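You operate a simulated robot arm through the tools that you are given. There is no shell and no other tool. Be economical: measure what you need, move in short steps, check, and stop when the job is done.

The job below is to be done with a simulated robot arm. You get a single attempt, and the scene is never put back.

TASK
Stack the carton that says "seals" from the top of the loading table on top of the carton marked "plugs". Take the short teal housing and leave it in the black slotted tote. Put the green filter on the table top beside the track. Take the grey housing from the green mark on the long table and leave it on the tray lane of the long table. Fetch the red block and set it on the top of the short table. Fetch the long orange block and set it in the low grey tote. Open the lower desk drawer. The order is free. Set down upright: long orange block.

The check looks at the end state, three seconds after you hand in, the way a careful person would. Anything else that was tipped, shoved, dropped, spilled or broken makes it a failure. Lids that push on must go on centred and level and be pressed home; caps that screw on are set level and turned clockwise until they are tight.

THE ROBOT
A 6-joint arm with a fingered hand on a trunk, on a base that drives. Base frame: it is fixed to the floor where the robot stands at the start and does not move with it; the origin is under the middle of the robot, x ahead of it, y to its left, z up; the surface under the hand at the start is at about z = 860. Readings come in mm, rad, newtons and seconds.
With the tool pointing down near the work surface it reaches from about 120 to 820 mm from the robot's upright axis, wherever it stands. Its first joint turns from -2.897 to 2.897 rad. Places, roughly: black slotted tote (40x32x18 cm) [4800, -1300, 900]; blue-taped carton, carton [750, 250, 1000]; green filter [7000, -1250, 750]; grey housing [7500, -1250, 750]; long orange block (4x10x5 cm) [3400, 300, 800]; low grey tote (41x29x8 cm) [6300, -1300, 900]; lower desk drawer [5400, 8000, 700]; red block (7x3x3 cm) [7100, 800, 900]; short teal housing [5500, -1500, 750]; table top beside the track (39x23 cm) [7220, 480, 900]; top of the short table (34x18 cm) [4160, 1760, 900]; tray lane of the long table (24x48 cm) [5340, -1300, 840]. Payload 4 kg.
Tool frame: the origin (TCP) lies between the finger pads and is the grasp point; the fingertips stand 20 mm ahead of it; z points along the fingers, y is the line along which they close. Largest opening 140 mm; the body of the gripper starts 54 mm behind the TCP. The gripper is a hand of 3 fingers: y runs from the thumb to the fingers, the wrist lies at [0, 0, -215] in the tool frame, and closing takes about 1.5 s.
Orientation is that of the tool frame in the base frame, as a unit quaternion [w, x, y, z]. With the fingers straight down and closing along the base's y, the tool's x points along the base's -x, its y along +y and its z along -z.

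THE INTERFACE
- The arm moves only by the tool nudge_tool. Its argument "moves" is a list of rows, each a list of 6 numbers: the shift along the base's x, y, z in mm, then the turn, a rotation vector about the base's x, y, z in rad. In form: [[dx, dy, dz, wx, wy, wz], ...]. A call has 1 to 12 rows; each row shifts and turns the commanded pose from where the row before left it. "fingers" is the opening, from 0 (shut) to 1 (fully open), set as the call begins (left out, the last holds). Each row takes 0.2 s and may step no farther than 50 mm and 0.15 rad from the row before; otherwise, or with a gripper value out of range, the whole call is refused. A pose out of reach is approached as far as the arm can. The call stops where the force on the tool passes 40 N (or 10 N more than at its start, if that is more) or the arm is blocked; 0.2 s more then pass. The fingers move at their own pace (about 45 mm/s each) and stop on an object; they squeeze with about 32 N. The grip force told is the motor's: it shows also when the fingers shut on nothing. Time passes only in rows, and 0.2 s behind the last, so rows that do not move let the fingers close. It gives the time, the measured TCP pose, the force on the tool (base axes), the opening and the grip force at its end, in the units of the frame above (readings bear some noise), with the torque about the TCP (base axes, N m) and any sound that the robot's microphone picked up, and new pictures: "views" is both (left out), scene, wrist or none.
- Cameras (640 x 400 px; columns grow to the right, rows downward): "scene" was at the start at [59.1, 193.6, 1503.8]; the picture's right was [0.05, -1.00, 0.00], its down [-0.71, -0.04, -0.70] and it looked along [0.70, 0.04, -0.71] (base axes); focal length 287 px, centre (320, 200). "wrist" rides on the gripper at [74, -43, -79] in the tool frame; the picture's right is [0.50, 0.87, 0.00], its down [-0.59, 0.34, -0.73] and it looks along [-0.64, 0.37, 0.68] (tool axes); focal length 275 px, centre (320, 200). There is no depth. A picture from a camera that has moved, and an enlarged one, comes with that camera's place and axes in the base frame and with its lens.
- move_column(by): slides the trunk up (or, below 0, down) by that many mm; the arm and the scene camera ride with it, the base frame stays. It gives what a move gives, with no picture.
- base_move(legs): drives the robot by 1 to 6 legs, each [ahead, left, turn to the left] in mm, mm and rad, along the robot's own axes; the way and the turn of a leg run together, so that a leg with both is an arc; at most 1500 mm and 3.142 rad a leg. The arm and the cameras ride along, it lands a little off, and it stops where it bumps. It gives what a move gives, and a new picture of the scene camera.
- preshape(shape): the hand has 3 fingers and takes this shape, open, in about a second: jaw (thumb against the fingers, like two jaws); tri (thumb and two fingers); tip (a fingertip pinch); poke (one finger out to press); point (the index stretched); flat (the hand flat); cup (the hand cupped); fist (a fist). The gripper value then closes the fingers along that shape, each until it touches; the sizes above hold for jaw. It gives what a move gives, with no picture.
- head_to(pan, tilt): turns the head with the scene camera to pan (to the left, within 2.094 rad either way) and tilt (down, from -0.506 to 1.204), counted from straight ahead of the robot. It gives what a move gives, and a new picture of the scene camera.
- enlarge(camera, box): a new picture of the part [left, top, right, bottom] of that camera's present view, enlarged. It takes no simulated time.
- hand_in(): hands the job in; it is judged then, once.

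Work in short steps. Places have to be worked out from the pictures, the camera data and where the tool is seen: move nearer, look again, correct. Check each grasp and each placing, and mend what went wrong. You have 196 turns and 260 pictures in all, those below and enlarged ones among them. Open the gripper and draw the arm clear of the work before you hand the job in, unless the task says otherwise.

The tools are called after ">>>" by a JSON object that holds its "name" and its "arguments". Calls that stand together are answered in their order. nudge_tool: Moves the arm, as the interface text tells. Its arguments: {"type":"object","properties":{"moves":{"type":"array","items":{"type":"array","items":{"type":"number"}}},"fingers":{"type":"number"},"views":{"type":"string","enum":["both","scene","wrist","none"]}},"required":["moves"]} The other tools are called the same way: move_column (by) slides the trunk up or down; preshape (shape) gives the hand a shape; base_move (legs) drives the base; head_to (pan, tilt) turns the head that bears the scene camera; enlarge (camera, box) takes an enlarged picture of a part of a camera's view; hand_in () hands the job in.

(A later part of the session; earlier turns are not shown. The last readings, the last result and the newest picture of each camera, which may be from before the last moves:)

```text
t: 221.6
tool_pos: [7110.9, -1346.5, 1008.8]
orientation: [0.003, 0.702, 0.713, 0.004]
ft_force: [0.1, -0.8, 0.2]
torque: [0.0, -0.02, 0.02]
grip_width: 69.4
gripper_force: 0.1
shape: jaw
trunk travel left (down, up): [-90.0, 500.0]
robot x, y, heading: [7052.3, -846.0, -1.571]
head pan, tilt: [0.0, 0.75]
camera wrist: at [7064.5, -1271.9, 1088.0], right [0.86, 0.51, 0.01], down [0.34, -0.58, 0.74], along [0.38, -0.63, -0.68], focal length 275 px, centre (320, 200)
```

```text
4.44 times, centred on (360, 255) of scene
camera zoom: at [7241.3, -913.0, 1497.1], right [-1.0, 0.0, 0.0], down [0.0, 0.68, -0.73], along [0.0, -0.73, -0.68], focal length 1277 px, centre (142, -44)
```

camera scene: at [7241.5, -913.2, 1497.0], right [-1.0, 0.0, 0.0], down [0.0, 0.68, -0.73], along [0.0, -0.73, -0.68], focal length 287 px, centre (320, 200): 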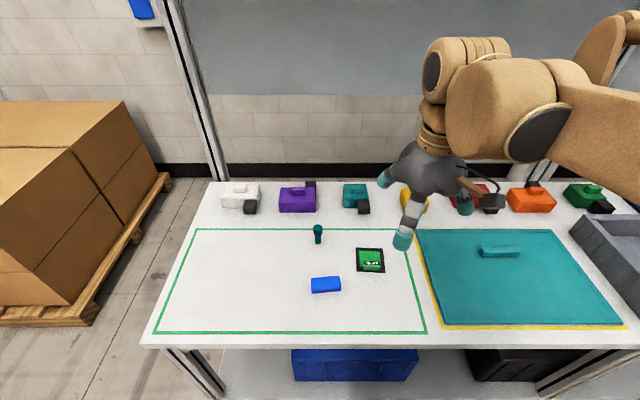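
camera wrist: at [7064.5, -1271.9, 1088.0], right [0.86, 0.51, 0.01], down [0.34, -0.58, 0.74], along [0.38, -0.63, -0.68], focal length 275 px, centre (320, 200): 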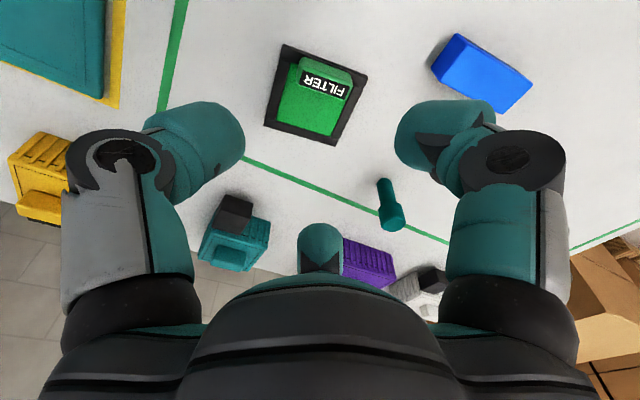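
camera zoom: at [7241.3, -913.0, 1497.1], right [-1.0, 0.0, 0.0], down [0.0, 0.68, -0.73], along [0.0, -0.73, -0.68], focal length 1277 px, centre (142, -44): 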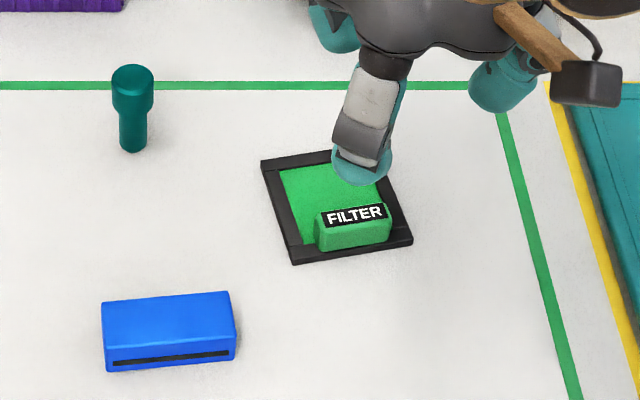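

The filter is now yawed ≈+0.2 rad; tab centre ≈(7118, −1352), top ≈878. I align yaw, and descend to z≈885 only.

>>> {"name": "nudge_tool", "arguments": {"moves": [[7, -5.5, -30, 0, 0, 0.1], [0, 0, -40, 0, 0, 0.1], [0, 0, -30, 0, 0, 0], [0, 0, -15, 0, 0, 0], [0, 0, 0, 0, 0, 0]], "fingers": 0.42, "views": "wrist"}}

>>> {"name": "enlarge", "arguments": {"camera": "scene", "box": [320, 210, 420, 290]}}

```text
t: 222.8
tool_pos: [7116.4, -1350.1, 894.8]
orientation: [0.003, 0.626, 0.78, 0.003]
ft_force: [-0.3, 0.3, -0.7]
torque: [0.01, 0.01, 0.01]
grip_width: 59.3
gripper_force: 0.1
shape: jaw
trunk travel left (down, up): [-90.0, 500.0]
robot x, y, heading: [7055.9, -848.9, -1.568]
head pan, tilt: [0.0, 0.75]
camera wrist: at [7057.3, -1286.6, 973.4], right [0.74, 0.67, 0.01], down [0.45, -0.5, 0.74], along [0.5, -0.54, -0.68], focal length 275 px, centre (320, 200)
```

wrist: 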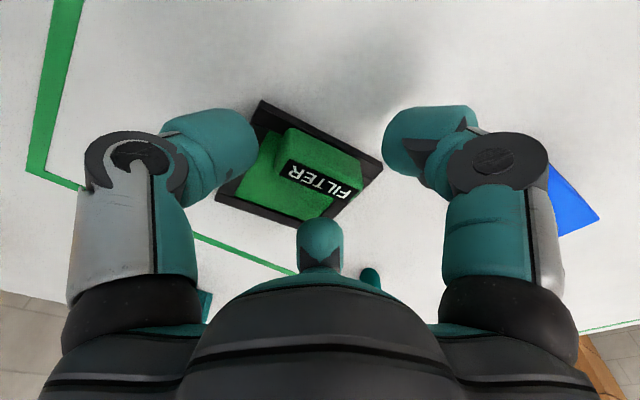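

```text
5.00 times, centred on (370, 250) of scene
camera zoom: at [7241.3, -913.4, 1497.1], right [-1.0, 0.0, 0.0], down [0.0, 0.68, -0.73], along [0.0, -0.73, -0.68], focal length 1436 px, centre (70, -50)
```

zoom: 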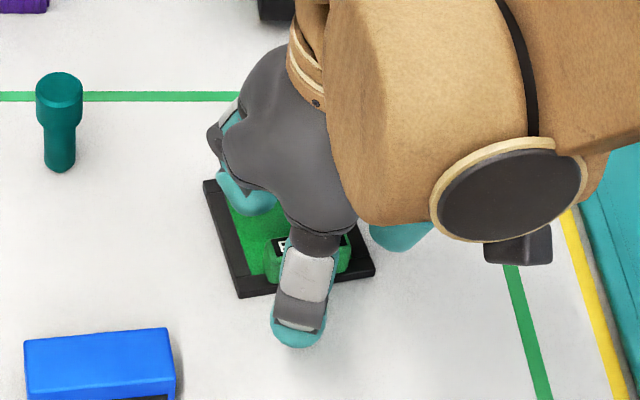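

Tab centred under the hand. Lower 9 mm and close.

>>> {"name": "nudge_tool", "arguments": {"moves": [[0, -2, -5, 0, 0, 0], [0, 0, -4, 0, 0, 0], [0, 0, 0, 0, 0, 0]], "views": "none"}}

>>> {"name": "nudge_tool", "arguments": {"moves": [[0, 0, 0, 0, 0, 0], [0, 0, 0, 0, 0, 0], [0, 0, 0, 0, 0, 0], [0, 0, 0, 0, 0, 0], [0, 0, 0, 0, 0, 0], [0, 0, 0, 0, 0, 0], [0, 0, 0, 0, 0, 0]], "fingers": 0, "views": "wrist"}}

>>> {"name": "enlarge", "arguments": {"camera": "scene", "box": [320, 210, 420, 290]}}

```text
t: 223.6
tool_pos: [7117.0, -1351.0, 885.8]
orientation: [0.003, 0.626, 0.78, 0.003]
ft_force: [0.5, 1.0, 0.4]
torque: [0.02, 0.02, 0.0]
grip_width: 59.2
gripper_force: 0.1
shape: jaw
trunk travel left (down, up): [-90.0, 500.0]
robot x, y, heading: [7054.7, -848.6, -1.571]
head pan, tilt: [0.0, 0.75]
```

```text
t: 225.2
tool_pos: [7116.6, -1350.7, 886.2]
orientation: [0.002, 0.626, 0.779, 0.004]
ft_force: [-0.3, -0.1, 1.7]
torque: [0.0, -0.09, -0.04]
grip_width: 15.1
gripper_force: 32.2
shape: jaw
trunk travel left (down, up): [-90.0, 500.0]
robot x, y, heading: [7056.9, -850.0, -1.567]
head pan, tilt: [0.0, 0.75]
camera wrist: at [7057.0, -1288.0, 964.4], right [0.74, 0.67, 0.01], down [0.45, -0.5, 0.74], along [0.5, -0.54, -0.68], focal length 275 px, centre (320, 200)
```

wrist: 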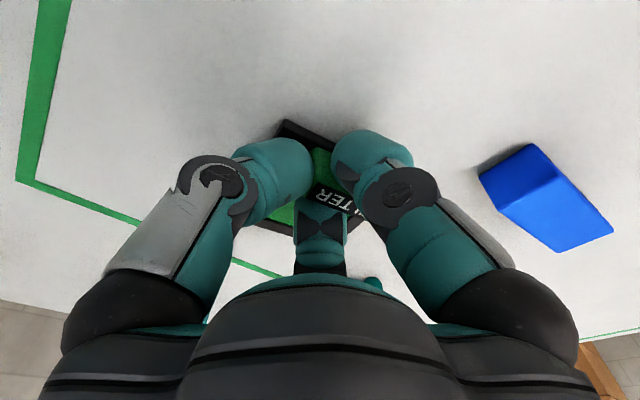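

```text
5.00 times, centred on (370, 250) of scene
camera zoom: at [7241.2, -913.3, 1497.1], right [-1.0, 0.0, 0.0], down [0.0, 0.68, -0.73], along [0.0, -0.73, -0.68], focal length 1436 px, centre (70, -50)
```

zoom: 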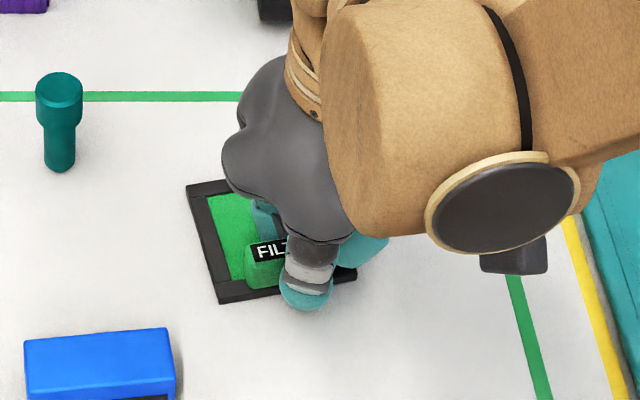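

Fingers hold the tab on both sides with thumb at the end. Lift a little and look.

>>> {"name": "nudge_tool", "arguments": {"moves": [[0, 0, 6, 0, 0, 0], [0, 0, 10, 0, 0, 0], [0, 0, 20, 0, 0, 0], [0, 0, 30, 0, 0, 0], [0, 0, 0, 0, 0, 0]], "views": "wrist"}}

>>> {"name": "enlarge", "arguments": {"camera": "scene", "box": [320, 190, 420, 290]}}

```text
t: 226.4
tool_pos: [7116.4, -1352.1, 952.9]
orientation: [0.003, 0.626, 0.78, 0.004]
ft_force: [-0.6, 1.0, -0.1]
torque: [0.04, 0.01, 0.02]
grip_width: 15.2
gripper_force: 31.8
shape: jaw
trunk travel left (down, up): [-90.0, 500.0]
robot x, y, heading: [7052.4, -849.5, -1.573]
head pan, tilt: [0.0, 0.75]
camera wrist: at [7057.0, -1289.4, 1031.1], right [0.74, 0.67, 0.01], down [0.45, -0.5, 0.74], along [0.5, -0.54, -0.68], focal length 275 px, centre (320, 200)
```

wrist: 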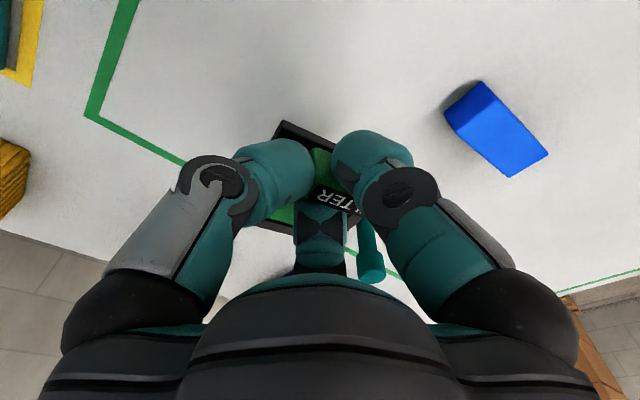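

```text
4.00 times, centred on (370, 240) of scene
camera zoom: at [7241.3, -913.5, 1497.0], right [-1.0, 0.0, 0.0], down [0.0, 0.68, -0.73], along [0.0, -0.73, -0.68], focal length 1149 px, centre (120, 40)
```

zoom: 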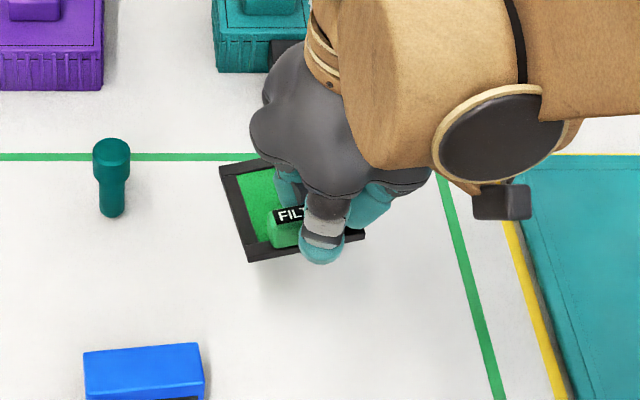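

Filter lifted, rigid in the grip. Retract, back away, turn around toward the track side.

>>> {"name": "nudge_tool", "arguments": {"moves": [[-8, 20, 40, 0, 0, 0], [-8, 20, 40, 0, 0, 0], [-8, 20, 40, 0, 0, 0], [-8, 20, 40, 0, 0, 0], [-8, 20, 40, 0, 0, 0], [-4, 10, 10, 0, 0, 0]], "views": "none"}}

>>> {"name": "base_move", "arguments": {"legs": [[-300, 0, 0], [0, 0, 3.141]]}}

```text
t: 227.8
tool_pos: [7072.6, -1240.6, 1163.5]
orientation: [0.003, 0.627, 0.779, 0.004]
ft_force: [-0.4, -0.4, -0.8]
torque: [0.03, 0.0, 0.02]
grip_width: 15.0
gripper_force: 31.5
shape: jaw
trunk travel left (down, up): [-90.0, 500.0]
robot x, y, heading: [7052.7, -850.2, -1.572]
head pan, tilt: [0.0, 0.75]
```

```text
t: 237.2
tool_pos: [7032.3, -158.0, 1163.3]
orientation: [0.003, 0.781, -0.625, -0.002]
ft_force: [0.0, 1.0, -1.0]
torque: [-0.01, 0.01, -0.02]
grip_width: 15.0
gripper_force: 31.9
shape: jaw
trunk travel left (down, up): [-90.0, 500.0]
robot x, y, heading: [7052.6, -546.2, 1.579]
head pan, tilt: [0.0, 0.75]
camera scene: at [6860.3, -489.1, 1497.1], right [1.0, 0.0, 0.0], down [0.0, -0.68, -0.73], along [0.0, 0.73, -0.68], focal length 287 px, centre (320, 200)
```

scene: 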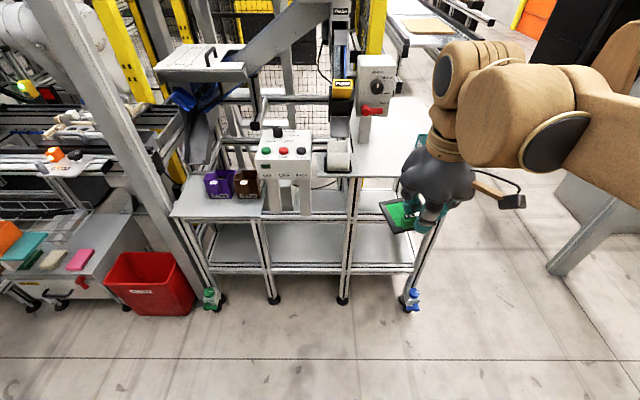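

The table is partly hidden by the arm. I pan the head right to see the table top beside the track at x≈7220.

>>> {"name": "base_move", "arguments": {"legs": [[0, -450, 0]]}}

>>> {"name": "head_to", "arguments": {"pan": 0.2, "tilt": 0.5}}

```text
t: 239.9
tool_pos: [7485.2, -156.3, 1163.5]
orientation: [0.003, 0.78, -0.626, -0.002]
ft_force: [0.2, 0.1, -0.3]
torque: [0.0, -0.01, 0.01]
grip_width: 14.8
gripper_force: 31.8
shape: jaw
trunk travel left (down, up): [-90.0, 500.0]
robot x, y, heading: [7503.9, -546.6, 1.573]
head pan, tilt: [0.0, 0.75]
camera scene: at [7313.3, -487.2, 1497.1], right [1.0, 0.0, 0.0], down [0.0, -0.68, -0.73], along [0.0, 0.73, -0.68], focal length 287 px, centre (320, 200)
```

scene: 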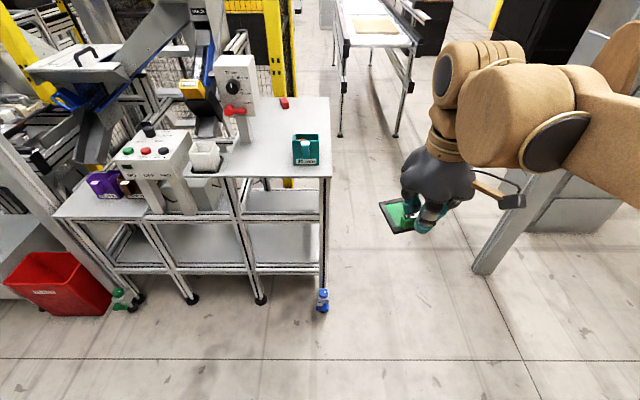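

```text
t: 240.7
tool_pos: [7484.2, -157.0, 1164.1]
orientation: [0.004, 0.78, -0.626, -0.003]
ft_force: [0.5, 1.0, -1.4]
torque: [-0.02, 0.0, -0.02]
grip_width: 15.2
gripper_force: 31.6
shape: jaw
trunk travel left (down, up): [-90.0, 500.0]
robot x, y, heading: [7502.5, -549.1, 1.575]
head pan, tilt: [0.201, 0.499]
camera scene: at [7294.7, -481.0, 1519.0], right [0.98, 0.2, 0.0], down [0.1, -0.47, -0.88], along [-0.18, 0.86, -0.48], focal length 287 px, centre (320, 200)
```

scene: 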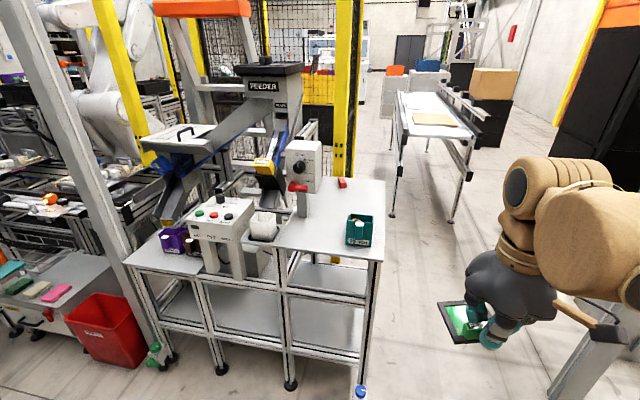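

The target top (x≈7105–7335, y≈285–675) has a teal bin on it; the red block is at its far end ≈(7138, 859). I'll work from its free right side: drive to ≈(7690, 520) facing −x.

>>> {"name": "base_move", "arguments": {"legs": [[0, -190, 0], [1080, 0, 0], [0, 0, 1.571]]}}

>>> {"name": "head_to", "arguments": {"pan": 0.0, "tilt": 0.75}}

```text
t: 251.1
tool_pos: [7308.6, 494.2, 1163.6]
orientation: [0.004, 0.995, 0.102, -0.001]
ft_force: [-0.2, -0.5, 0.1]
torque: [0.01, 0.0, -0.01]
grip_width: 15.3
gripper_force: 31.8
shape: jaw
trunk travel left (down, up): [-90.0, 500.0]
robot x, y, heading: [7703.5, 506.1, 3.13]
head pan, tilt: [0.201, 0.499]
camera scene: at [7627.5, 300.0, 1519.0], right [-0.19, 0.98, 0.0], down [0.47, 0.09, -0.88], along [-0.86, -0.16, -0.48], focal length 287 px, centre (320, 200)
```

scene: 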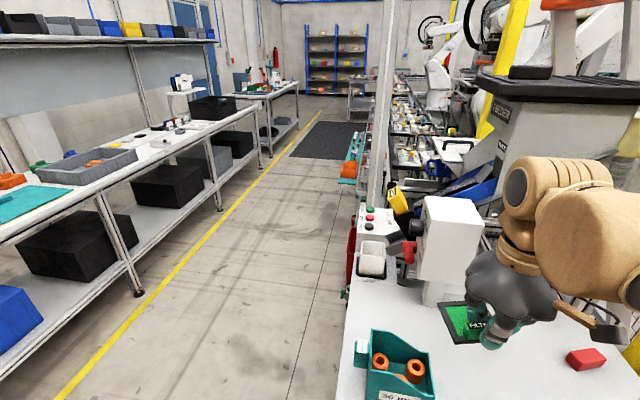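

```text
t: 251.8
tool_pos: [7309.3, 493.9, 1164.5]
orientation: [0.004, 0.995, 0.102, 0.001]
ft_force: [-0.1, -1.0, -1.3]
torque: [0.02, -0.02, 0.01]
grip_width: 15.1
gripper_force: 31.6
shape: jaw
trunk travel left (down, up): [-90.0, 500.0]
robot x, y, heading: [7699.3, 511.2, 3.129]
head pan, tilt: [0.0, 0.75]
camera scene: at [7633.9, 318.0, 1497.1], right [0.01, 1.0, 0.0], down [0.68, -0.01, -0.73], along [-0.73, 0.01, -0.68], focal length 287 px, centre (320, 200)
```

scene: 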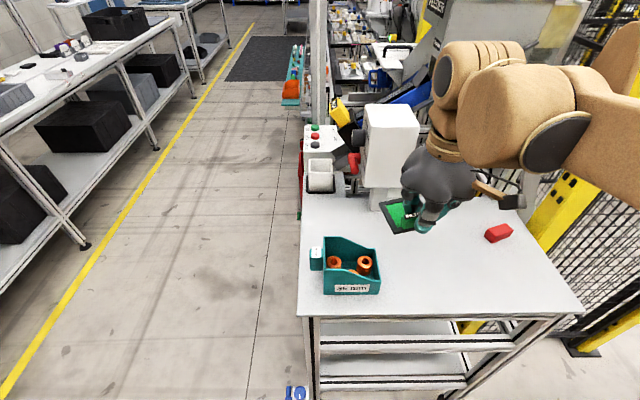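

Table top x up to 7346, y 280–908; bin at y 331–463. I'll put the filter's centre at ≈(7200, 580); the filter hangs (−36, −25) from the TCP, so TCP → (7236, 605).

>>> {"name": "nudge_tool", "arguments": {"moves": [[-14.6, 22, -30, 0, 0, 0], [-14.6, 22, -30, 0, 0, 0], [-14.6, 22, -30, 0, 0, 0], [-14.6, 22, -30, 0, 0, 0], [-14.6, 22, -30, 0, 0, 0], [0, 0, -25, 0, 0, 0], [0, 0, 0, 0, 0, 0]]}}

>>> {"name": "enlarge", "arguments": {"camera": "scene", "box": [300, 180, 540, 320]}}

```text
t: 253.4
tool_pos: [7234.1, 603.4, 988.3]
orientation: [0.005, 0.995, 0.101, 0.0]
ft_force: [0.0, 0.7, -0.1]
torque: [0.03, -0.04, 0.04]
grip_width: 15.1
gripper_force: 32.2
shape: jaw
trunk travel left (down, up): [-90.0, 500.0]
robot x, y, heading: [7702.1, 507.6, 3.13]
head pan, tilt: [0.0, 0.75]
camera scene: at [7633.9, 318.1, 1497.1], right [0.01, 1.0, 0.0], down [0.68, -0.01, -0.73], along [-0.73, 0.01, -0.68], focal length 287 px, centre (320, 200)
camera wrist: at [7296.1, 661.6, 1067.3], right [0.67, -0.75, 0.01], down [-0.51, -0.45, 0.74], along [-0.55, -0.49, -0.68], focal length 275 px, centre (320, 200)
```

scene: 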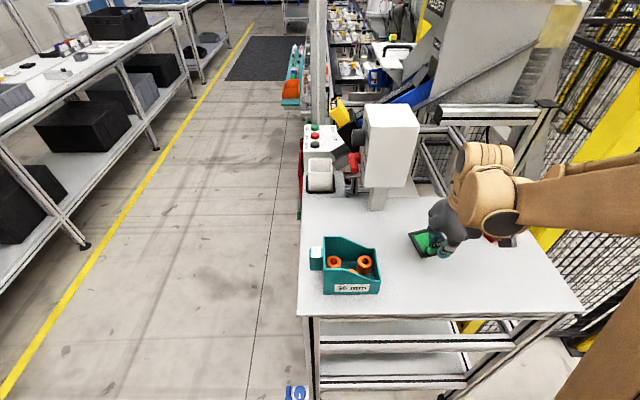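
wrist: 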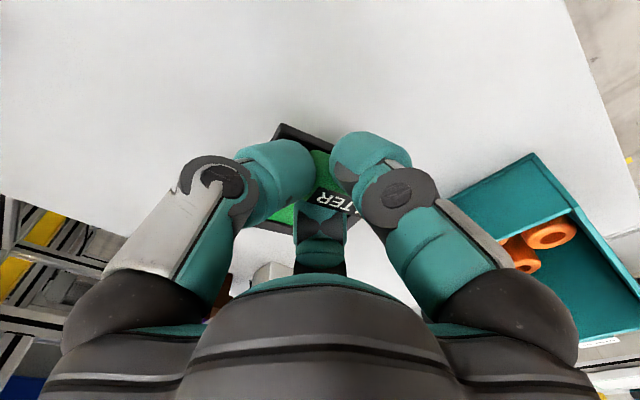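

```text
2.67 times, centred on (420, 250) of scene
camera zoom: at [7633.9, 318.1, 1497.1], right [0.01, 1.0, 0.0], down [0.68, -0.01, -0.73], along [-0.73, 0.01, -0.68], focal length 766 px, centre (53, 67)
```

zoom: 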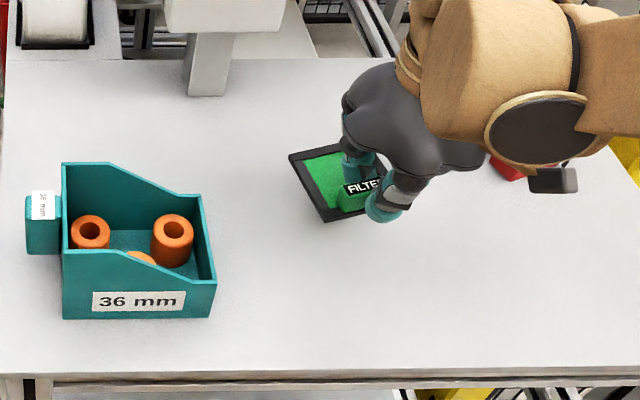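

Clear spot. Lower 40 mm, then fine steps to contact.

>>> {"name": "nudge_tool", "arguments": {"moves": [[0, 0, -20, 0, 0, 0], [0, 0, -15, 0, 0, 0], [0, 0, -8, 0, 0, 0], [0, 0, 0, 0, 0, 0]], "views": "none"}}

>>> {"name": "nudge_tool", "arguments": {"moves": [[0, 0, -3, 0, 0, 0], [0, 0, -3, 0, 0, 0], [0, 0, -2, 0, 0, 0], [0, 0, 0, 0, 0, 0]], "views": "none"}}

>>> {"name": "nudge_tool", "arguments": {"moves": [[0, 0, -2, 0, 0, 0], [0, 0, -2, 0, 0, 0], [0, 0, 0, 0, 0, 0]], "views": "none"}}

>>> {"name": "enlarge", "arguments": {"camera": "scene", "box": [380, 200, 500, 280]}}

```text
t: 254.4
tool_pos: [7234.5, 604.3, 946.1]
orientation: [0.004, 0.995, 0.102, 0.001]
ft_force: [0.2, -0.1, -1.3]
torque: [0.0, -0.03, 0.01]
grip_width: 15.6
gripper_force: 32.2
shape: jaw
trunk travel left (down, up): [-90.0, 500.0]
robot x, y, heading: [7699.5, 509.6, 3.13]
head pan, tilt: [0.0, 0.75]
```

```text
t: 255.4
tool_pos: [7236.2, 603.9, 936.8]
orientation: [0.004, 0.995, 0.102, 0.001]
ft_force: [0.0, 0.0, 1.6]
torque: [-0.04, 0.02, 0.02]
grip_width: 15.2
gripper_force: 32.4
shape: jaw
trunk travel left (down, up): [-90.0, 500.0]
robot x, y, heading: [7699.9, 509.4, 3.133]
head pan, tilt: [0.0, 0.75]
```

```text
t: 256.2
tool_pos: [7236.6, 604.3, 933.8]
orientation: [0.004, 0.995, 0.102, 0.0]
ft_force: [-0.8, 2.3, 6.5]
torque: [-0.27, 0.05, -0.07]
grip_width: 15.0
gripper_force: 31.8
shape: jaw
trunk travel left (down, up): [-90.0, 500.0]
robot x, y, heading: [7699.0, 509.1, 3.13]
head pan, tilt: [0.0, 0.75]
```

```text
5.00 times, centred on (440, 240) of scene
camera zoom: at [7634.1, 318.4, 1497.1], right [0.01, 1.0, 0.0], down [0.68, -0.01, -0.73], along [-0.73, 0.01, -0.68], focal length 1436 px, centre (-280, 0)
```

zoom: 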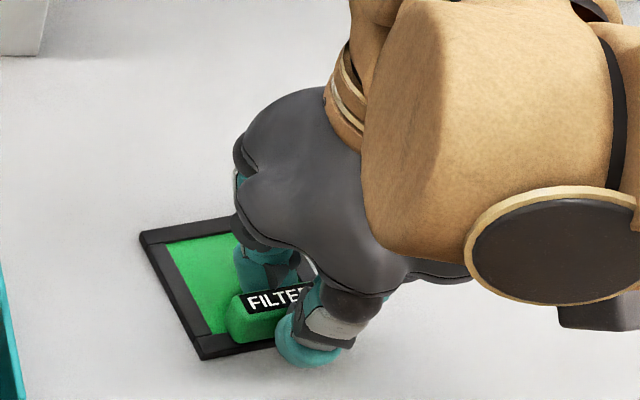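

Seated. Open and rise.

>>> {"name": "nudge_tool", "arguments": {"moves": [[0, 0, 0, 0, 0, 0], [0, 0, 0, 0, 0, 0], [0, 0, 0, 0, 0, 0], [0, 0, 0, 0, 0, 0], [0, 0, 15, 0, 0, 0], [0, 0, 30, 0, 0, 0], [0, 0, 45, 0, 0, 0], [0, 0, 45, 0, 0, 0], [0, 0, 45, 0, 0, 0]], "fingers": 0.4, "views": "wrist"}}

>>> {"name": "enlarge", "arguments": {"camera": "scene", "box": [360, 180, 540, 300]}}

```text
t: 258.2
tool_pos: [7234.2, 604.2, 1114.2]
orientation: [0.004, 0.995, 0.102, 0.0]
ft_force: [-0.4, -0.1, 1.0]
torque: [0.03, -0.01, -0.01]
grip_width: 55.6
gripper_force: 0.0
shape: jaw
trunk travel left (down, up): [-90.0, 500.0]
robot x, y, heading: [7703.2, 505.9, 3.126]
head pan, tilt: [0.0, 0.75]
camera wrist: at [7296.6, 661.3, 1192.1], right [0.67, -0.75, 0.01], down [-0.51, -0.45, 0.74], along [-0.55, -0.49, -0.68], focal length 275 px, centre (320, 200)
```

wrist: 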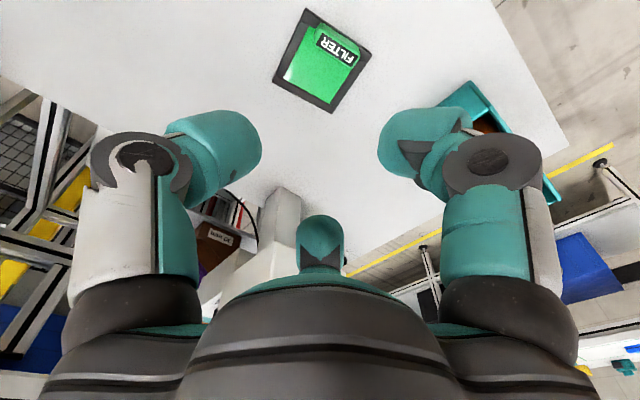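

```text
3.33 times, centred on (450, 240) of scene
camera zoom: at [7634.3, 318.1, 1497.1], right [0.01, 1.0, 0.0], down [0.68, -0.01, -0.73], along [-0.73, 0.01, -0.68], focal length 958 px, centre (-113, 67)
```

zoom: 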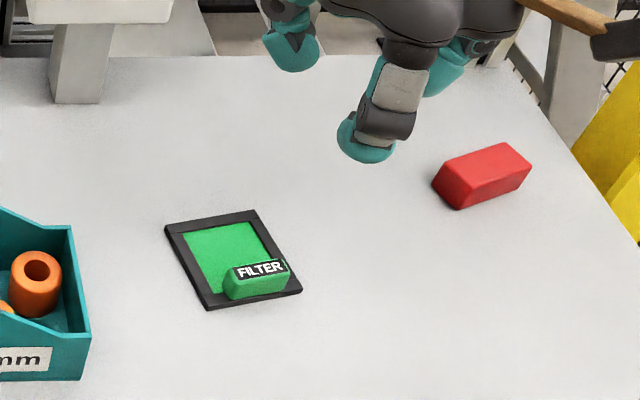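

Filter lies flat on the table top (centre ≈7215, 585). Next the red block ≈(7128, 800), long axis turned. Move above it for a wrist view with yaw aligned.

>>> {"name": "nudge_tool", "arguments": {"moves": [[-21, 39, -16, 0, 0, 0.055], [-21, 39, -16, 0, 0, 0.055], [-21, 39, -20, 0, 0, 0.055], [-21, 39, -20, 0, 0, 0.055], [-21, 39, -20, 0, 0, 0], [0, 0, 0, 0, 0, 0]], "fingers": 0.7, "views": "wrist"}}

>>> {"name": "enlarge", "arguments": {"camera": "scene", "box": [420, 170, 560, 280]}}

```text
t: 259.6
tool_pos: [7131.2, 798.4, 1021.7]
orientation: [0.004, 0.978, 0.211, 0.001]
ft_force: [-0.1, 0.6, 0.2]
torque: [0.02, -0.01, -0.01]
grip_width: 97.6
gripper_force: 0.1
shape: jaw
trunk travel left (down, up): [-90.0, 500.0]
robot x, y, heading: [7700.4, 509.7, 3.132]
head pan, tilt: [0.0, 0.75]
camera wrist: at [7179.8, 868.4, 1101.3], right [0.81, -0.58, 0.01], down [-0.4, -0.55, 0.74], along [-0.43, -0.6, -0.68], focal length 275 px, centre (320, 200)
```

wrist: 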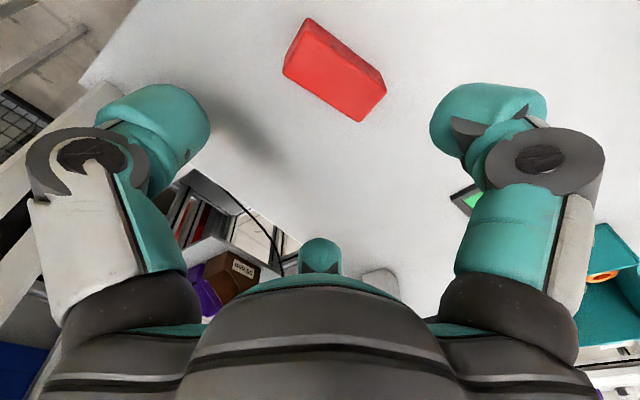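

```text
3.64 times, centred on (490, 225) of scene
camera zoom: at [7634.0, 318.2, 1497.1], right [0.01, 1.0, 0.0], down [0.68, -0.01, -0.73], along [-0.73, 0.01, -0.68], focal length 1045 px, centre (-298, 109)
```

zoom: 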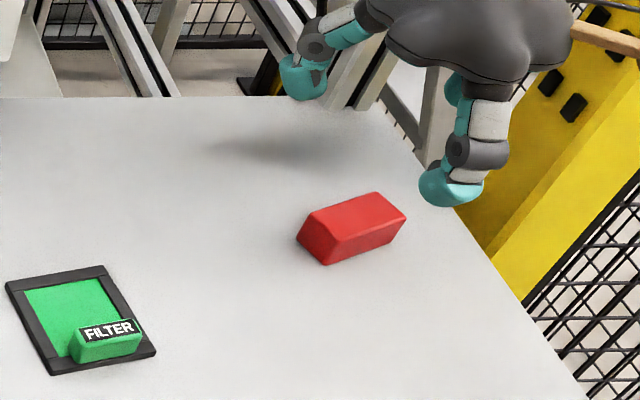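

Block centre refined ≈(7140, 795), axis angle −1.22. Adjust and descend to z≈920.

>>> {"name": "nudge_tool", "arguments": {"moves": [[8, -3, -40, 0, 0, -0.07], [0, 0, -35, 0, 0, 0], [0, 0, -15, 0, 0, 0], [0, 0, -10, 0, 0, 0], [0, 0, 0, 0, 0, 0]], "views": "wrist"}}

>>> {"name": "enlarge", "arguments": {"camera": "scene", "box": [420, 170, 560, 280]}}

```text
t: 260.8
tool_pos: [7139.8, 794.7, 923.0]
orientation: [0.005, 0.984, 0.177, 0.0]
ft_force: [0.4, 0.3, 1.4]
torque: [0.04, -0.01, -0.01]
grip_width: 97.4
gripper_force: 0.0
shape: jaw
trunk travel left (down, up): [-90.0, 500.0]
robot x, y, heading: [7699.8, 507.1, 3.127]
head pan, tilt: [0.0, 0.75]
camera wrist: at [7192.2, 861.9, 1000.7], right [0.77, -0.64, 0.01], down [-0.44, -0.52, 0.74], along [-0.47, -0.57, -0.68], focal length 275 px, centre (320, 200)
```

wrist: 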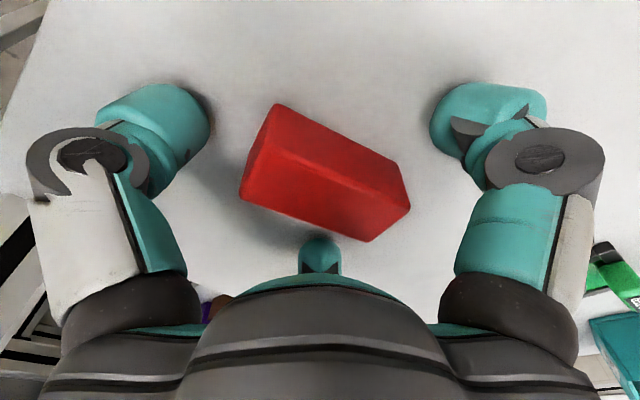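

```text
3.64 times, centred on (490, 225) of scene
camera zoom: at [7633.7, 318.3, 1497.1], right [0.01, 1.0, 0.0], down [0.68, -0.01, -0.73], along [-0.73, 0.01, -0.68], focal length 1045 px, centre (-298, 109)
```

zoom: 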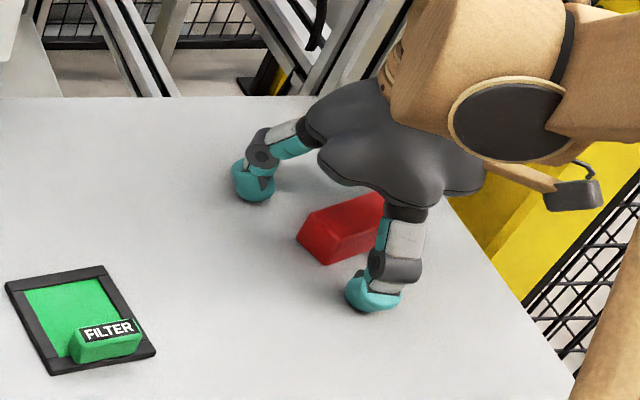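

Straddled nicely. Lower 4 mm and close.

>>> {"name": "nudge_tool", "arguments": {"moves": [[0, 0, -4, 0, 0, 0], [0, 0, 0, 0, 0, 0], [0, 0, 0, 0, 0, 0], [0, 0, 0, 0, 0, 0], [0, 0, 0, 0, 0, 0], [0, 0, 0, 0, 0, 0], [0, 0, 0, 0, 0, 0], [0, 0, 0, 0, 0, 0], [0, 0, 0, 0, 0, 0]], "fingers": 0, "views": "wrist"}}

>>> {"name": "nudge_tool", "arguments": {"moves": [[0, 0, 10, 0, 0, 0], [0, 0, 25, 0, 0, 0], [0, 0, 40, 0, 0, 0], [0, 0, 0, 0, 0, 0]], "views": "wrist"}}

>>> {"name": "enlarge", "arguments": {"camera": "scene", "box": [380, 150, 560, 280]}}

```text
t: 262.8
tool_pos: [7141.1, 794.9, 919.7]
orientation: [0.004, 0.984, 0.176, -0.001]
ft_force: [-5.8, 6.8, 28.8]
torque: [0.2, 0.16, -0.01]
grip_width: 42.7
gripper_force: 32.1
shape: jaw
trunk travel left (down, up): [-90.0, 500.0]
robot x, y, heading: [7698.8, 509.2, 3.126]
head pan, tilt: [0.0, 0.75]
camera wrist: at [7193.3, 862.1, 997.6], right [0.77, -0.64, 0.01], down [-0.43, -0.52, 0.74], along [-0.47, -0.57, -0.68], focal length 275 px, centre (320, 200)
```

wrist: 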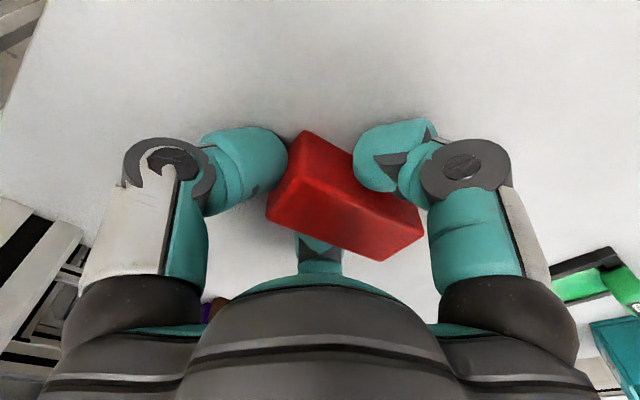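

```text
t: 263.8
tool_pos: [7137.5, 795.6, 993.6]
orientation: [0.005, 0.984, 0.177, 0.001]
ft_force: [0.5, 0.0, 0.3]
torque: [0.01, 0.02, 0.0]
grip_width: 40.5
gripper_force: 31.6
shape: jaw
trunk travel left (down, up): [-90.0, 500.0]
robot x, y, heading: [7702.6, 506.0, 3.13]
head pan, tilt: [0.0, 0.75]
camera wrist: at [7191.1, 862.7, 1072.4], right [0.77, -0.64, 0.01], down [-0.44, -0.52, 0.74], along [-0.47, -0.57, -0.68], focal length 275 px, centre (320, 200)
```

wrist: 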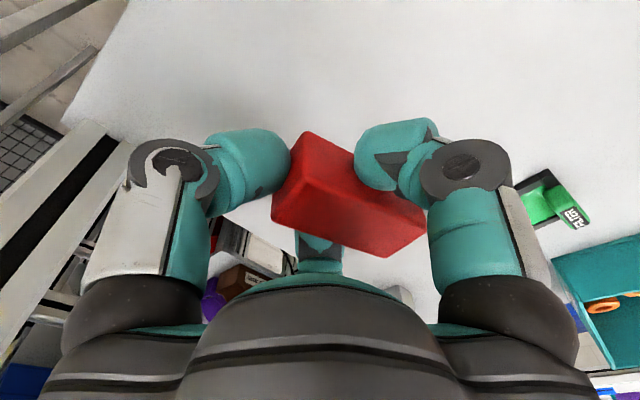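

```text
3.08 times, centred on (470, 215) of scene
camera zoom: at [7633.6, 318.3, 1497.0], right [0.01, 1.0, 0.0], down [0.68, -0.01, -0.73], along [-0.73, 0.01, -0.68], focal length 884 px, centre (-142, 154)
```

zoom: 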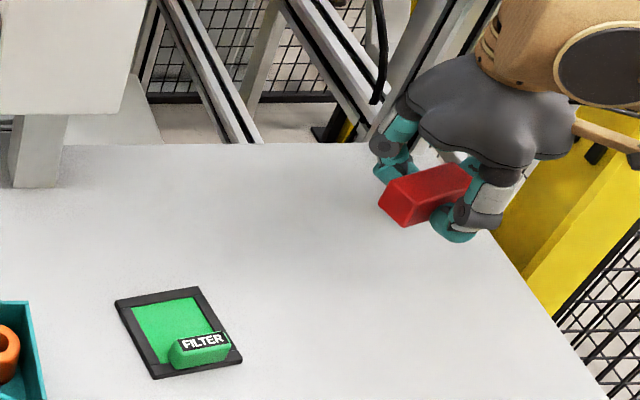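

Red block held. Retract and look around to find the route to the short table at (4160, 1760).

>>> {"name": "nudge_tool", "arguments": {"moves": [[20, -30, 30, 0, 0, 0], [20, -30, 30, 0, 0, 0], [20, -30, 30, 0, 0, 0], [20, -35, 25, 0, 0, 0], [20, -35, 25, 0, 0, 0], [20, -35, 20, 0, 0, 0], [20, -35, 10, 0, 0, 0], [20, -35, 0, 0, 0, 0], [10, -30, 0, 0, 0, 0]], "views": "none"}}

>>> {"name": "base_move", "arguments": {"legs": [[-120, 0, 0], [0, 0, -0.9]]}}

>>> {"name": "head_to", "arguments": {"pan": 0.2, "tilt": 0.15}}

```text
t: 265.8
tool_pos: [7308.3, 501.5, 1163.7]
orientation: [0.004, 0.985, 0.175, 0.001]
ft_force: [0.4, 0.2, -0.6]
torque: [0.02, -0.01, -0.03]
grip_width: 40.4
gripper_force: 32.3
shape: jaw
trunk travel left (down, up): [-90.0, 500.0]
robot x, y, heading: [7698.9, 507.7, 3.124]
head pan, tilt: [0.0, 0.75]
```

```text
t: 269.4
tool_pos: [7570.4, 808.4, 1163.7]
orientation: [0.004, 0.964, -0.264, -0.001]
ft_force: [0.3, -0.1, -0.5]
torque: [0.0, -0.03, 0.0]
grip_width: 40.2
gripper_force: 32.0
shape: jaw
trunk travel left (down, up): [-90.0, 500.0]
robot x, y, heading: [7819.9, 505.4, 2.239]
head pan, tilt: [0.0, 0.75]
camera scene: at [7633.1, 437.4, 1497.1], right [0.78, 0.62, 0.0], down [0.42, -0.53, -0.73], along [-0.45, 0.57, -0.68], focal length 287 px, centre (320, 200)
```

scene: 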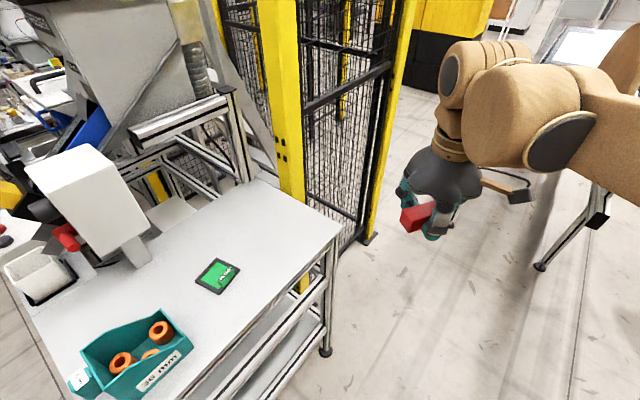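

```text
t: 270.4
tool_pos: [7569.9, 807.7, 1163.6]
orientation: [0.005, 0.965, -0.264, -0.001]
ft_force: [-0.3, -0.1, 0.0]
torque: [0.02, 0.0, 0.05]
grip_width: 40.1
gripper_force: 32.0
shape: jaw
trunk travel left (down, up): [-90.0, 500.0]
robot x, y, heading: [7825.1, 506.0, 2.239]
head pan, tilt: [0.201, 0.15]
camera scene: at [7613.6, 432.1, 1551.3], right [0.64, 0.76, 0.0], down [0.12, -0.1, -0.99], along [-0.76, 0.64, -0.15], focal length 287 px, centre (320, 200)
```

scene: 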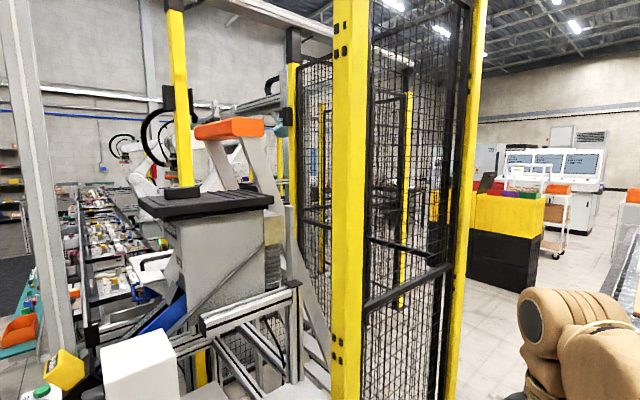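

A fence runs from this table's end, with another table further on. I need a better view of the gap; drive a little along +y and look down.

>>> {"name": "base_move", "arguments": {"legs": [[0, 0, -0.668], [500, 0, 0]]}}

>>> {"name": "head_to", "arguments": {"pan": 0.3, "tilt": 0.45}}

>>> {"name": "head_to", "arguments": {"pan": -0.7, "tilt": 0.4}}

```text
t: 275.1
tool_pos: [7806.4, 1403.5, 1162.5]
orientation: [0.003, 0.826, -0.563, -0.002]
ft_force: [-0.4, 1.1, -0.9]
torque: [0.01, -0.04, -0.05]
grip_width: 40.2
gripper_force: 32.2
shape: jaw
trunk travel left (down, up): [-90.0, 500.0]
robot x, y, heading: [7819.0, 1010.0, 1.579]
head pan, tilt: [0.201, 0.15]
camera scene: at [7609.9, 1079.1, 1551.4], right [0.98, 0.21, 0.0], down [0.03, -0.15, -0.99], along [-0.2, 0.97, -0.15], focal length 287 px, centre (320, 200)
```

scene: 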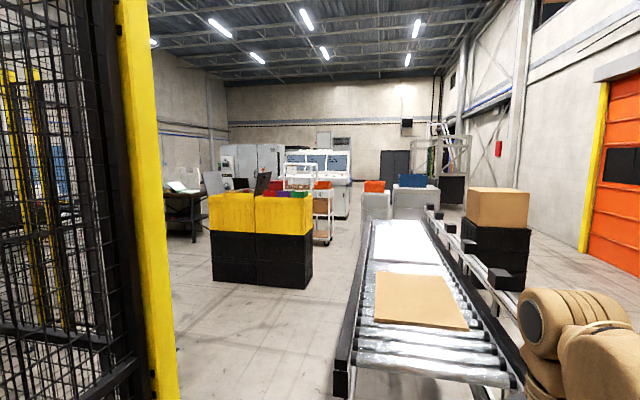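

```text
t: 275.9
tool_pos: [7806.8, 1402.9, 1162.8]
orientation: [0.004, 0.825, -0.564, -0.002]
ft_force: [0.4, 0.1, -0.6]
torque: [-0.02, 0.0, -0.01]
grip_width: 40.4
gripper_force: 31.9
shape: jaw
trunk travel left (down, up): [-90.0, 500.0]
robot x, y, heading: [7819.8, 1008.5, 1.573]
head pan, tilt: [0.3, 0.45]
camera scene: at [7601.3, 1075.5, 1523.6], right [0.95, 0.3, 0.0], down [0.13, -0.41, -0.9], along [-0.27, 0.86, -0.43], focal length 287 px, centre (320, 200)
```

scene: 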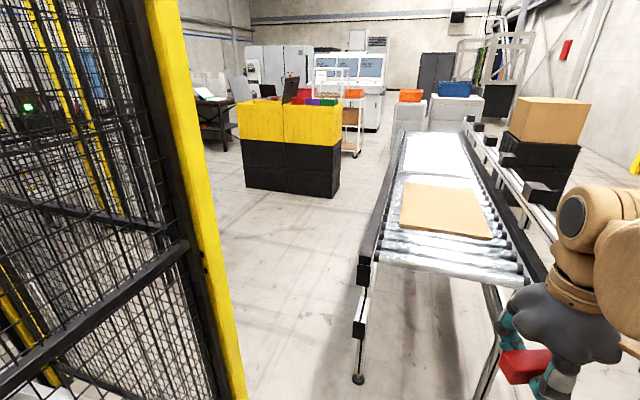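

```text
t: 277.2
tool_pos: [7807.6, 1402.7, 1163.8]
orientation: [0.004, 0.826, -0.564, -0.002]
ft_force: [-0.5, 0.2, -0.9]
torque: [0.0, -0.01, 0.0]
grip_width: 40.4
gripper_force: 32.0
shape: jaw
trunk travel left (down, up): [-90.0, 500.0]
robot x, y, heading: [7824.2, 1008.5, 1.578]
head pan, tilt: [-0.7, 0.4]
camera scene: at [7688.2, 1059.2, 1528.2], right [0.77, -0.64, 0.0], down [-0.25, -0.3, -0.92], along [0.59, 0.71, -0.39], focal length 287 px, centre (320, 200)
```

scene: 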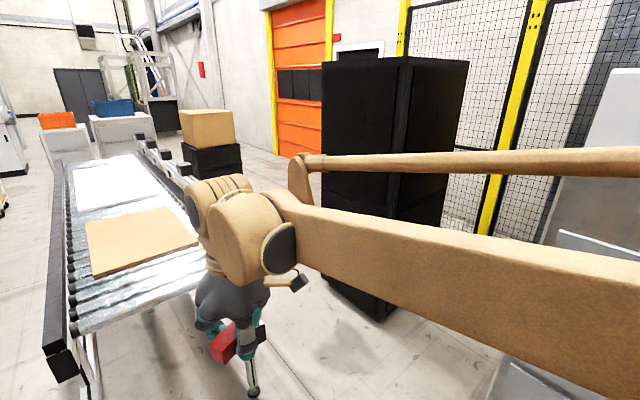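

Option: pass between the fence post (≈7130, 1615) and the roller conveyor (leg ≈7501, 2061). I move to ≈(7600, 1300) and look steeply to measure the gap.

>>> {"name": "base_move", "arguments": {"legs": [[250, 200, 0]]}}

>>> {"name": "head_to", "arguments": {"pan": 0.25, "tilt": 0.8}}

```text
t: 279.3
tool_pos: [7607.7, 1653.5, 1162.7]
orientation: [0.004, 0.825, -0.565, -0.002]
ft_force: [-0.5, -0.4, -0.5]
torque: [-0.01, 0.01, -0.03]
grip_width: 40.1
gripper_force: 31.7
shape: jaw
trunk travel left (down, up): [-90.0, 500.0]
robot x, y, heading: [7621.7, 1263.4, 1.578]
head pan, tilt: [-0.7, 0.4]
camera scene: at [7488.0, 1310.3, 1528.1], right [0.77, -0.64, 0.0], down [-0.25, -0.3, -0.92], along [0.59, 0.71, -0.39], focal length 287 px, centre (320, 200)
```

scene: 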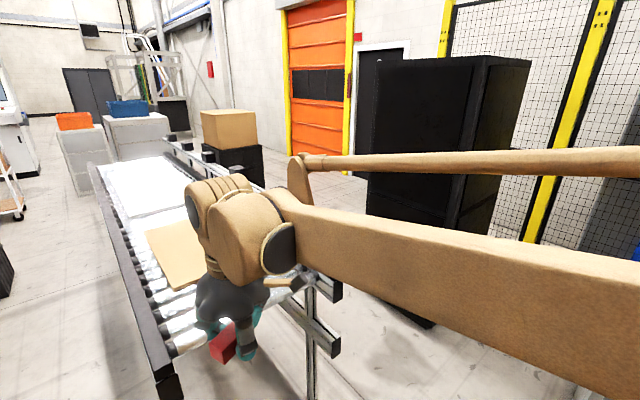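

```text
t: 280.6
tool_pos: [7608.1, 1652.3, 1163.6]
orientation: [0.004, 0.825, -0.565, -0.003]
ft_force: [-0.1, -0.1, -0.2]
torque: [-0.02, -0.01, 0.01]
grip_width: 40.2
gripper_force: 31.9
shape: jaw
trunk travel left (down, up): [-90.0, 500.0]
robot x, y, heading: [7619.8, 1262.9, 1.573]
head pan, tilt: [0.25, 0.799]
camera scene: at [7408.9, 1316.8, 1493.1], right [0.97, 0.25, 0.0], down [0.18, -0.69, -0.7], along [-0.17, 0.68, -0.72], focal length 287 px, centre (320, 200)
```

scene: 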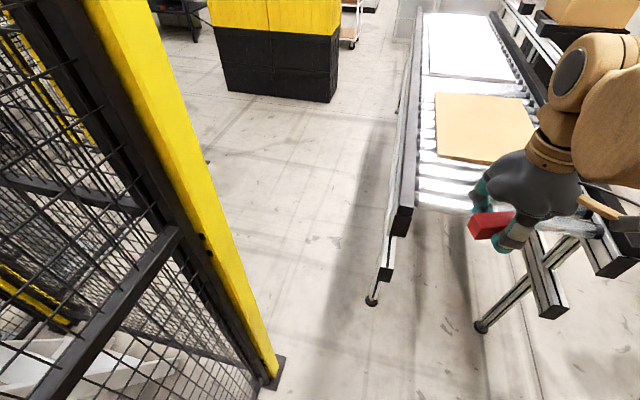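

The gap is only ~510 mm for a ~490 mm base — too tight. I'll go round the conveyor's other side (corridor x≈8150–8950). First shift right and look ahead.

>>> {"name": "base_move", "arguments": {"legs": [[0, -900, 0]]}}

>>> {"name": "head_to", "arguments": {"pan": 0.0, "tilt": 0.35}}

```text
t: 285.1
tool_pos: [8374.2, 1725.9, 1162.1]
orientation: [0.003, 0.872, -0.49, -0.002]
ft_force: [0.1, 0.3, -0.1]
torque: [0.04, 0.03, 0.0]
grip_width: 40.0
gripper_force: 31.6
shape: jaw
trunk travel left (down, up): [-90.0, 500.0]
robot x, y, heading: [8457.7, 1344.0, 1.753]
head pan, tilt: [0.25, 0.799]
stopped in leg 1: the robot was blocked; the commanded pose is now the measured one
camera scene: at [8237.4, 1360.1, 1493.1], right [0.91, 0.42, 0.0], down [0.3, -0.65, -0.7], along [-0.29, 0.63, -0.72], focal length 287 px, centre (320, 200)
```

scene: 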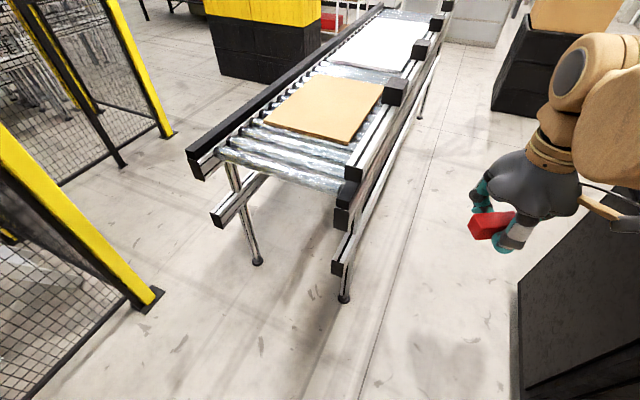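

```text
t: 286.0
tool_pos: [8373.0, 1726.4, 1163.0]
orientation: [0.004, 0.872, -0.489, -0.003]
ft_force: [0.7, -0.4, -0.9]
torque: [-0.02, 0.0, 0.0]
grip_width: 40.2
gripper_force: 31.9
shape: jaw
trunk travel left (down, up): [-90.0, 500.0]
robot x, y, heading: [8454.8, 1340.1, 1.749]
head pan, tilt: [0.0, 0.351]
camera scene: at [8253.8, 1377.9, 1532.6], right [0.98, 0.18, 0.0], down [0.06, -0.34, -0.94], along [-0.17, 0.92, -0.34], focal length 287 px, centre (320, 200)
```

scene: 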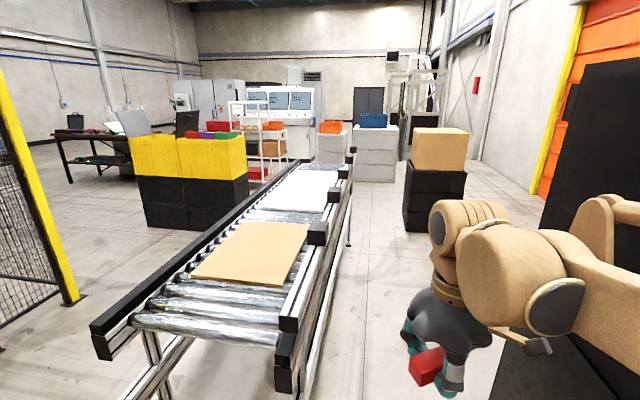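

I was stopped by something on the right, but the corridor ahead between conveyor (x<8100) and cabinet (x>8912) is wide. I ease left, straighten, and drive up to y≈4620, then turn left.

>>> {"name": "base_move", "arguments": {"legs": [[0, 70, 0], [0, 0, -0.178], [1500, -80, 0], [1500, 0, 0], [300, 0, 0], [0, 0, 1.571]]}}

>>> {"name": "head_to", "arguments": {"pan": 0.35, "tilt": 0.35}}

```text
refused: leg 3 is longer than a leg can be; nothing moved
```

```text
t: 286.8
tool_pos: [8375.3, 1725.6, 1164.3]
orientation: [0.005, 0.872, -0.489, -0.002]
ft_force: [-0.3, -0.1, -1.5]
torque: [-0.01, -0.02, 0.05]
grip_width: 40.3
gripper_force: 32.4
shape: jaw
trunk travel left (down, up): [-90.0, 500.0]
robot x, y, heading: [8453.7, 1340.9, 1.752]
head pan, tilt: [0.351, 0.351]
camera scene: at [8223.5, 1366.6, 1532.7], right [0.86, 0.51, 0.0], down [0.17, -0.3, -0.94], along [-0.48, 0.81, -0.34], focal length 287 px, centre (320, 200)
```

scene: 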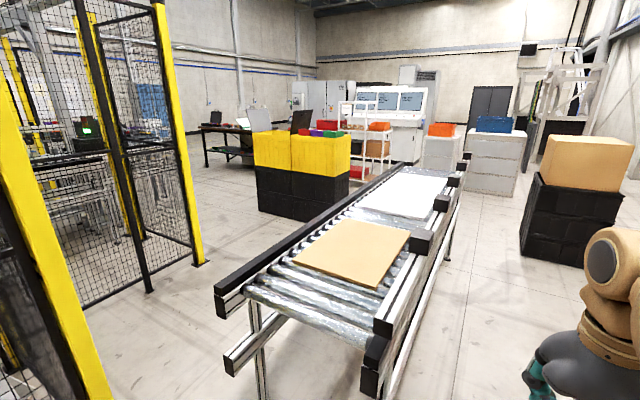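

Retry with legs within limits.

>>> {"name": "base_move", "arguments": {"legs": [[0, 70, 0], [0, 0, -0.178], [1450, -60, 0], [1450, 0, 0], [380, 0, 0], [0, 0, 1.571]]}}

>>> {"name": "head_to", "arguments": {"pan": 0.1, "tilt": 0.35}}

```text
t: 307.9
tool_pos: [8010.3, 4589.7, 1161.9]
orientation: [0.004, 0.981, 0.194, 0.0]
ft_force: [0.2, -0.4, -0.4]
torque: [0.02, -0.01, 0.02]
grip_width: 39.8
gripper_force: 32.6
shape: jaw
trunk travel left (down, up): [-90.0, 500.0]
robot x, y, heading: [8405.9, 4609.8, -3.114]
head pan, tilt: [0.351, 0.351]
camera scene: at [8339.8, 4386.2, 1532.7], right [-0.37, 0.93, 0.0], down [0.32, 0.13, -0.94], along [-0.87, -0.34, -0.34], focal length 287 px, centre (320, 200)
```

scene: 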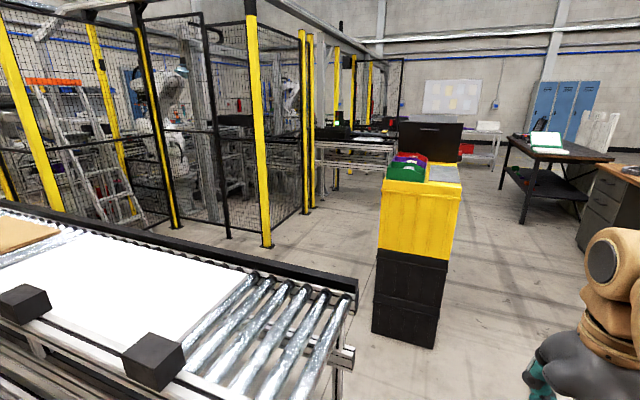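

```text
t: 308.7
tool_pos: [8012.2, 4590.2, 1163.5]
orientation: [0.004, 0.981, 0.194, 0.001]
ft_force: [-0.3, -0.8, -0.9]
torque: [0.01, 0.05, 0.02]
grip_width: 40.1
gripper_force: 31.5
shape: jaw
trunk travel left (down, up): [-90.0, 500.0]
robot x, y, heading: [8408.2, 4609.6, -3.122]
head pan, tilt: [0.099, 0.351]
camera scene: at [8334.5, 4408.6, 1532.7], right [-0.12, 0.99, 0.0], down [0.34, 0.04, -0.94], along [-0.93, -0.12, -0.34], focal length 287 px, centre (320, 200)
```

scene: 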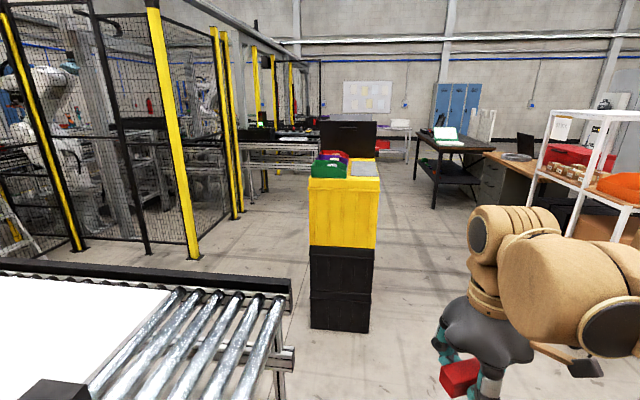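

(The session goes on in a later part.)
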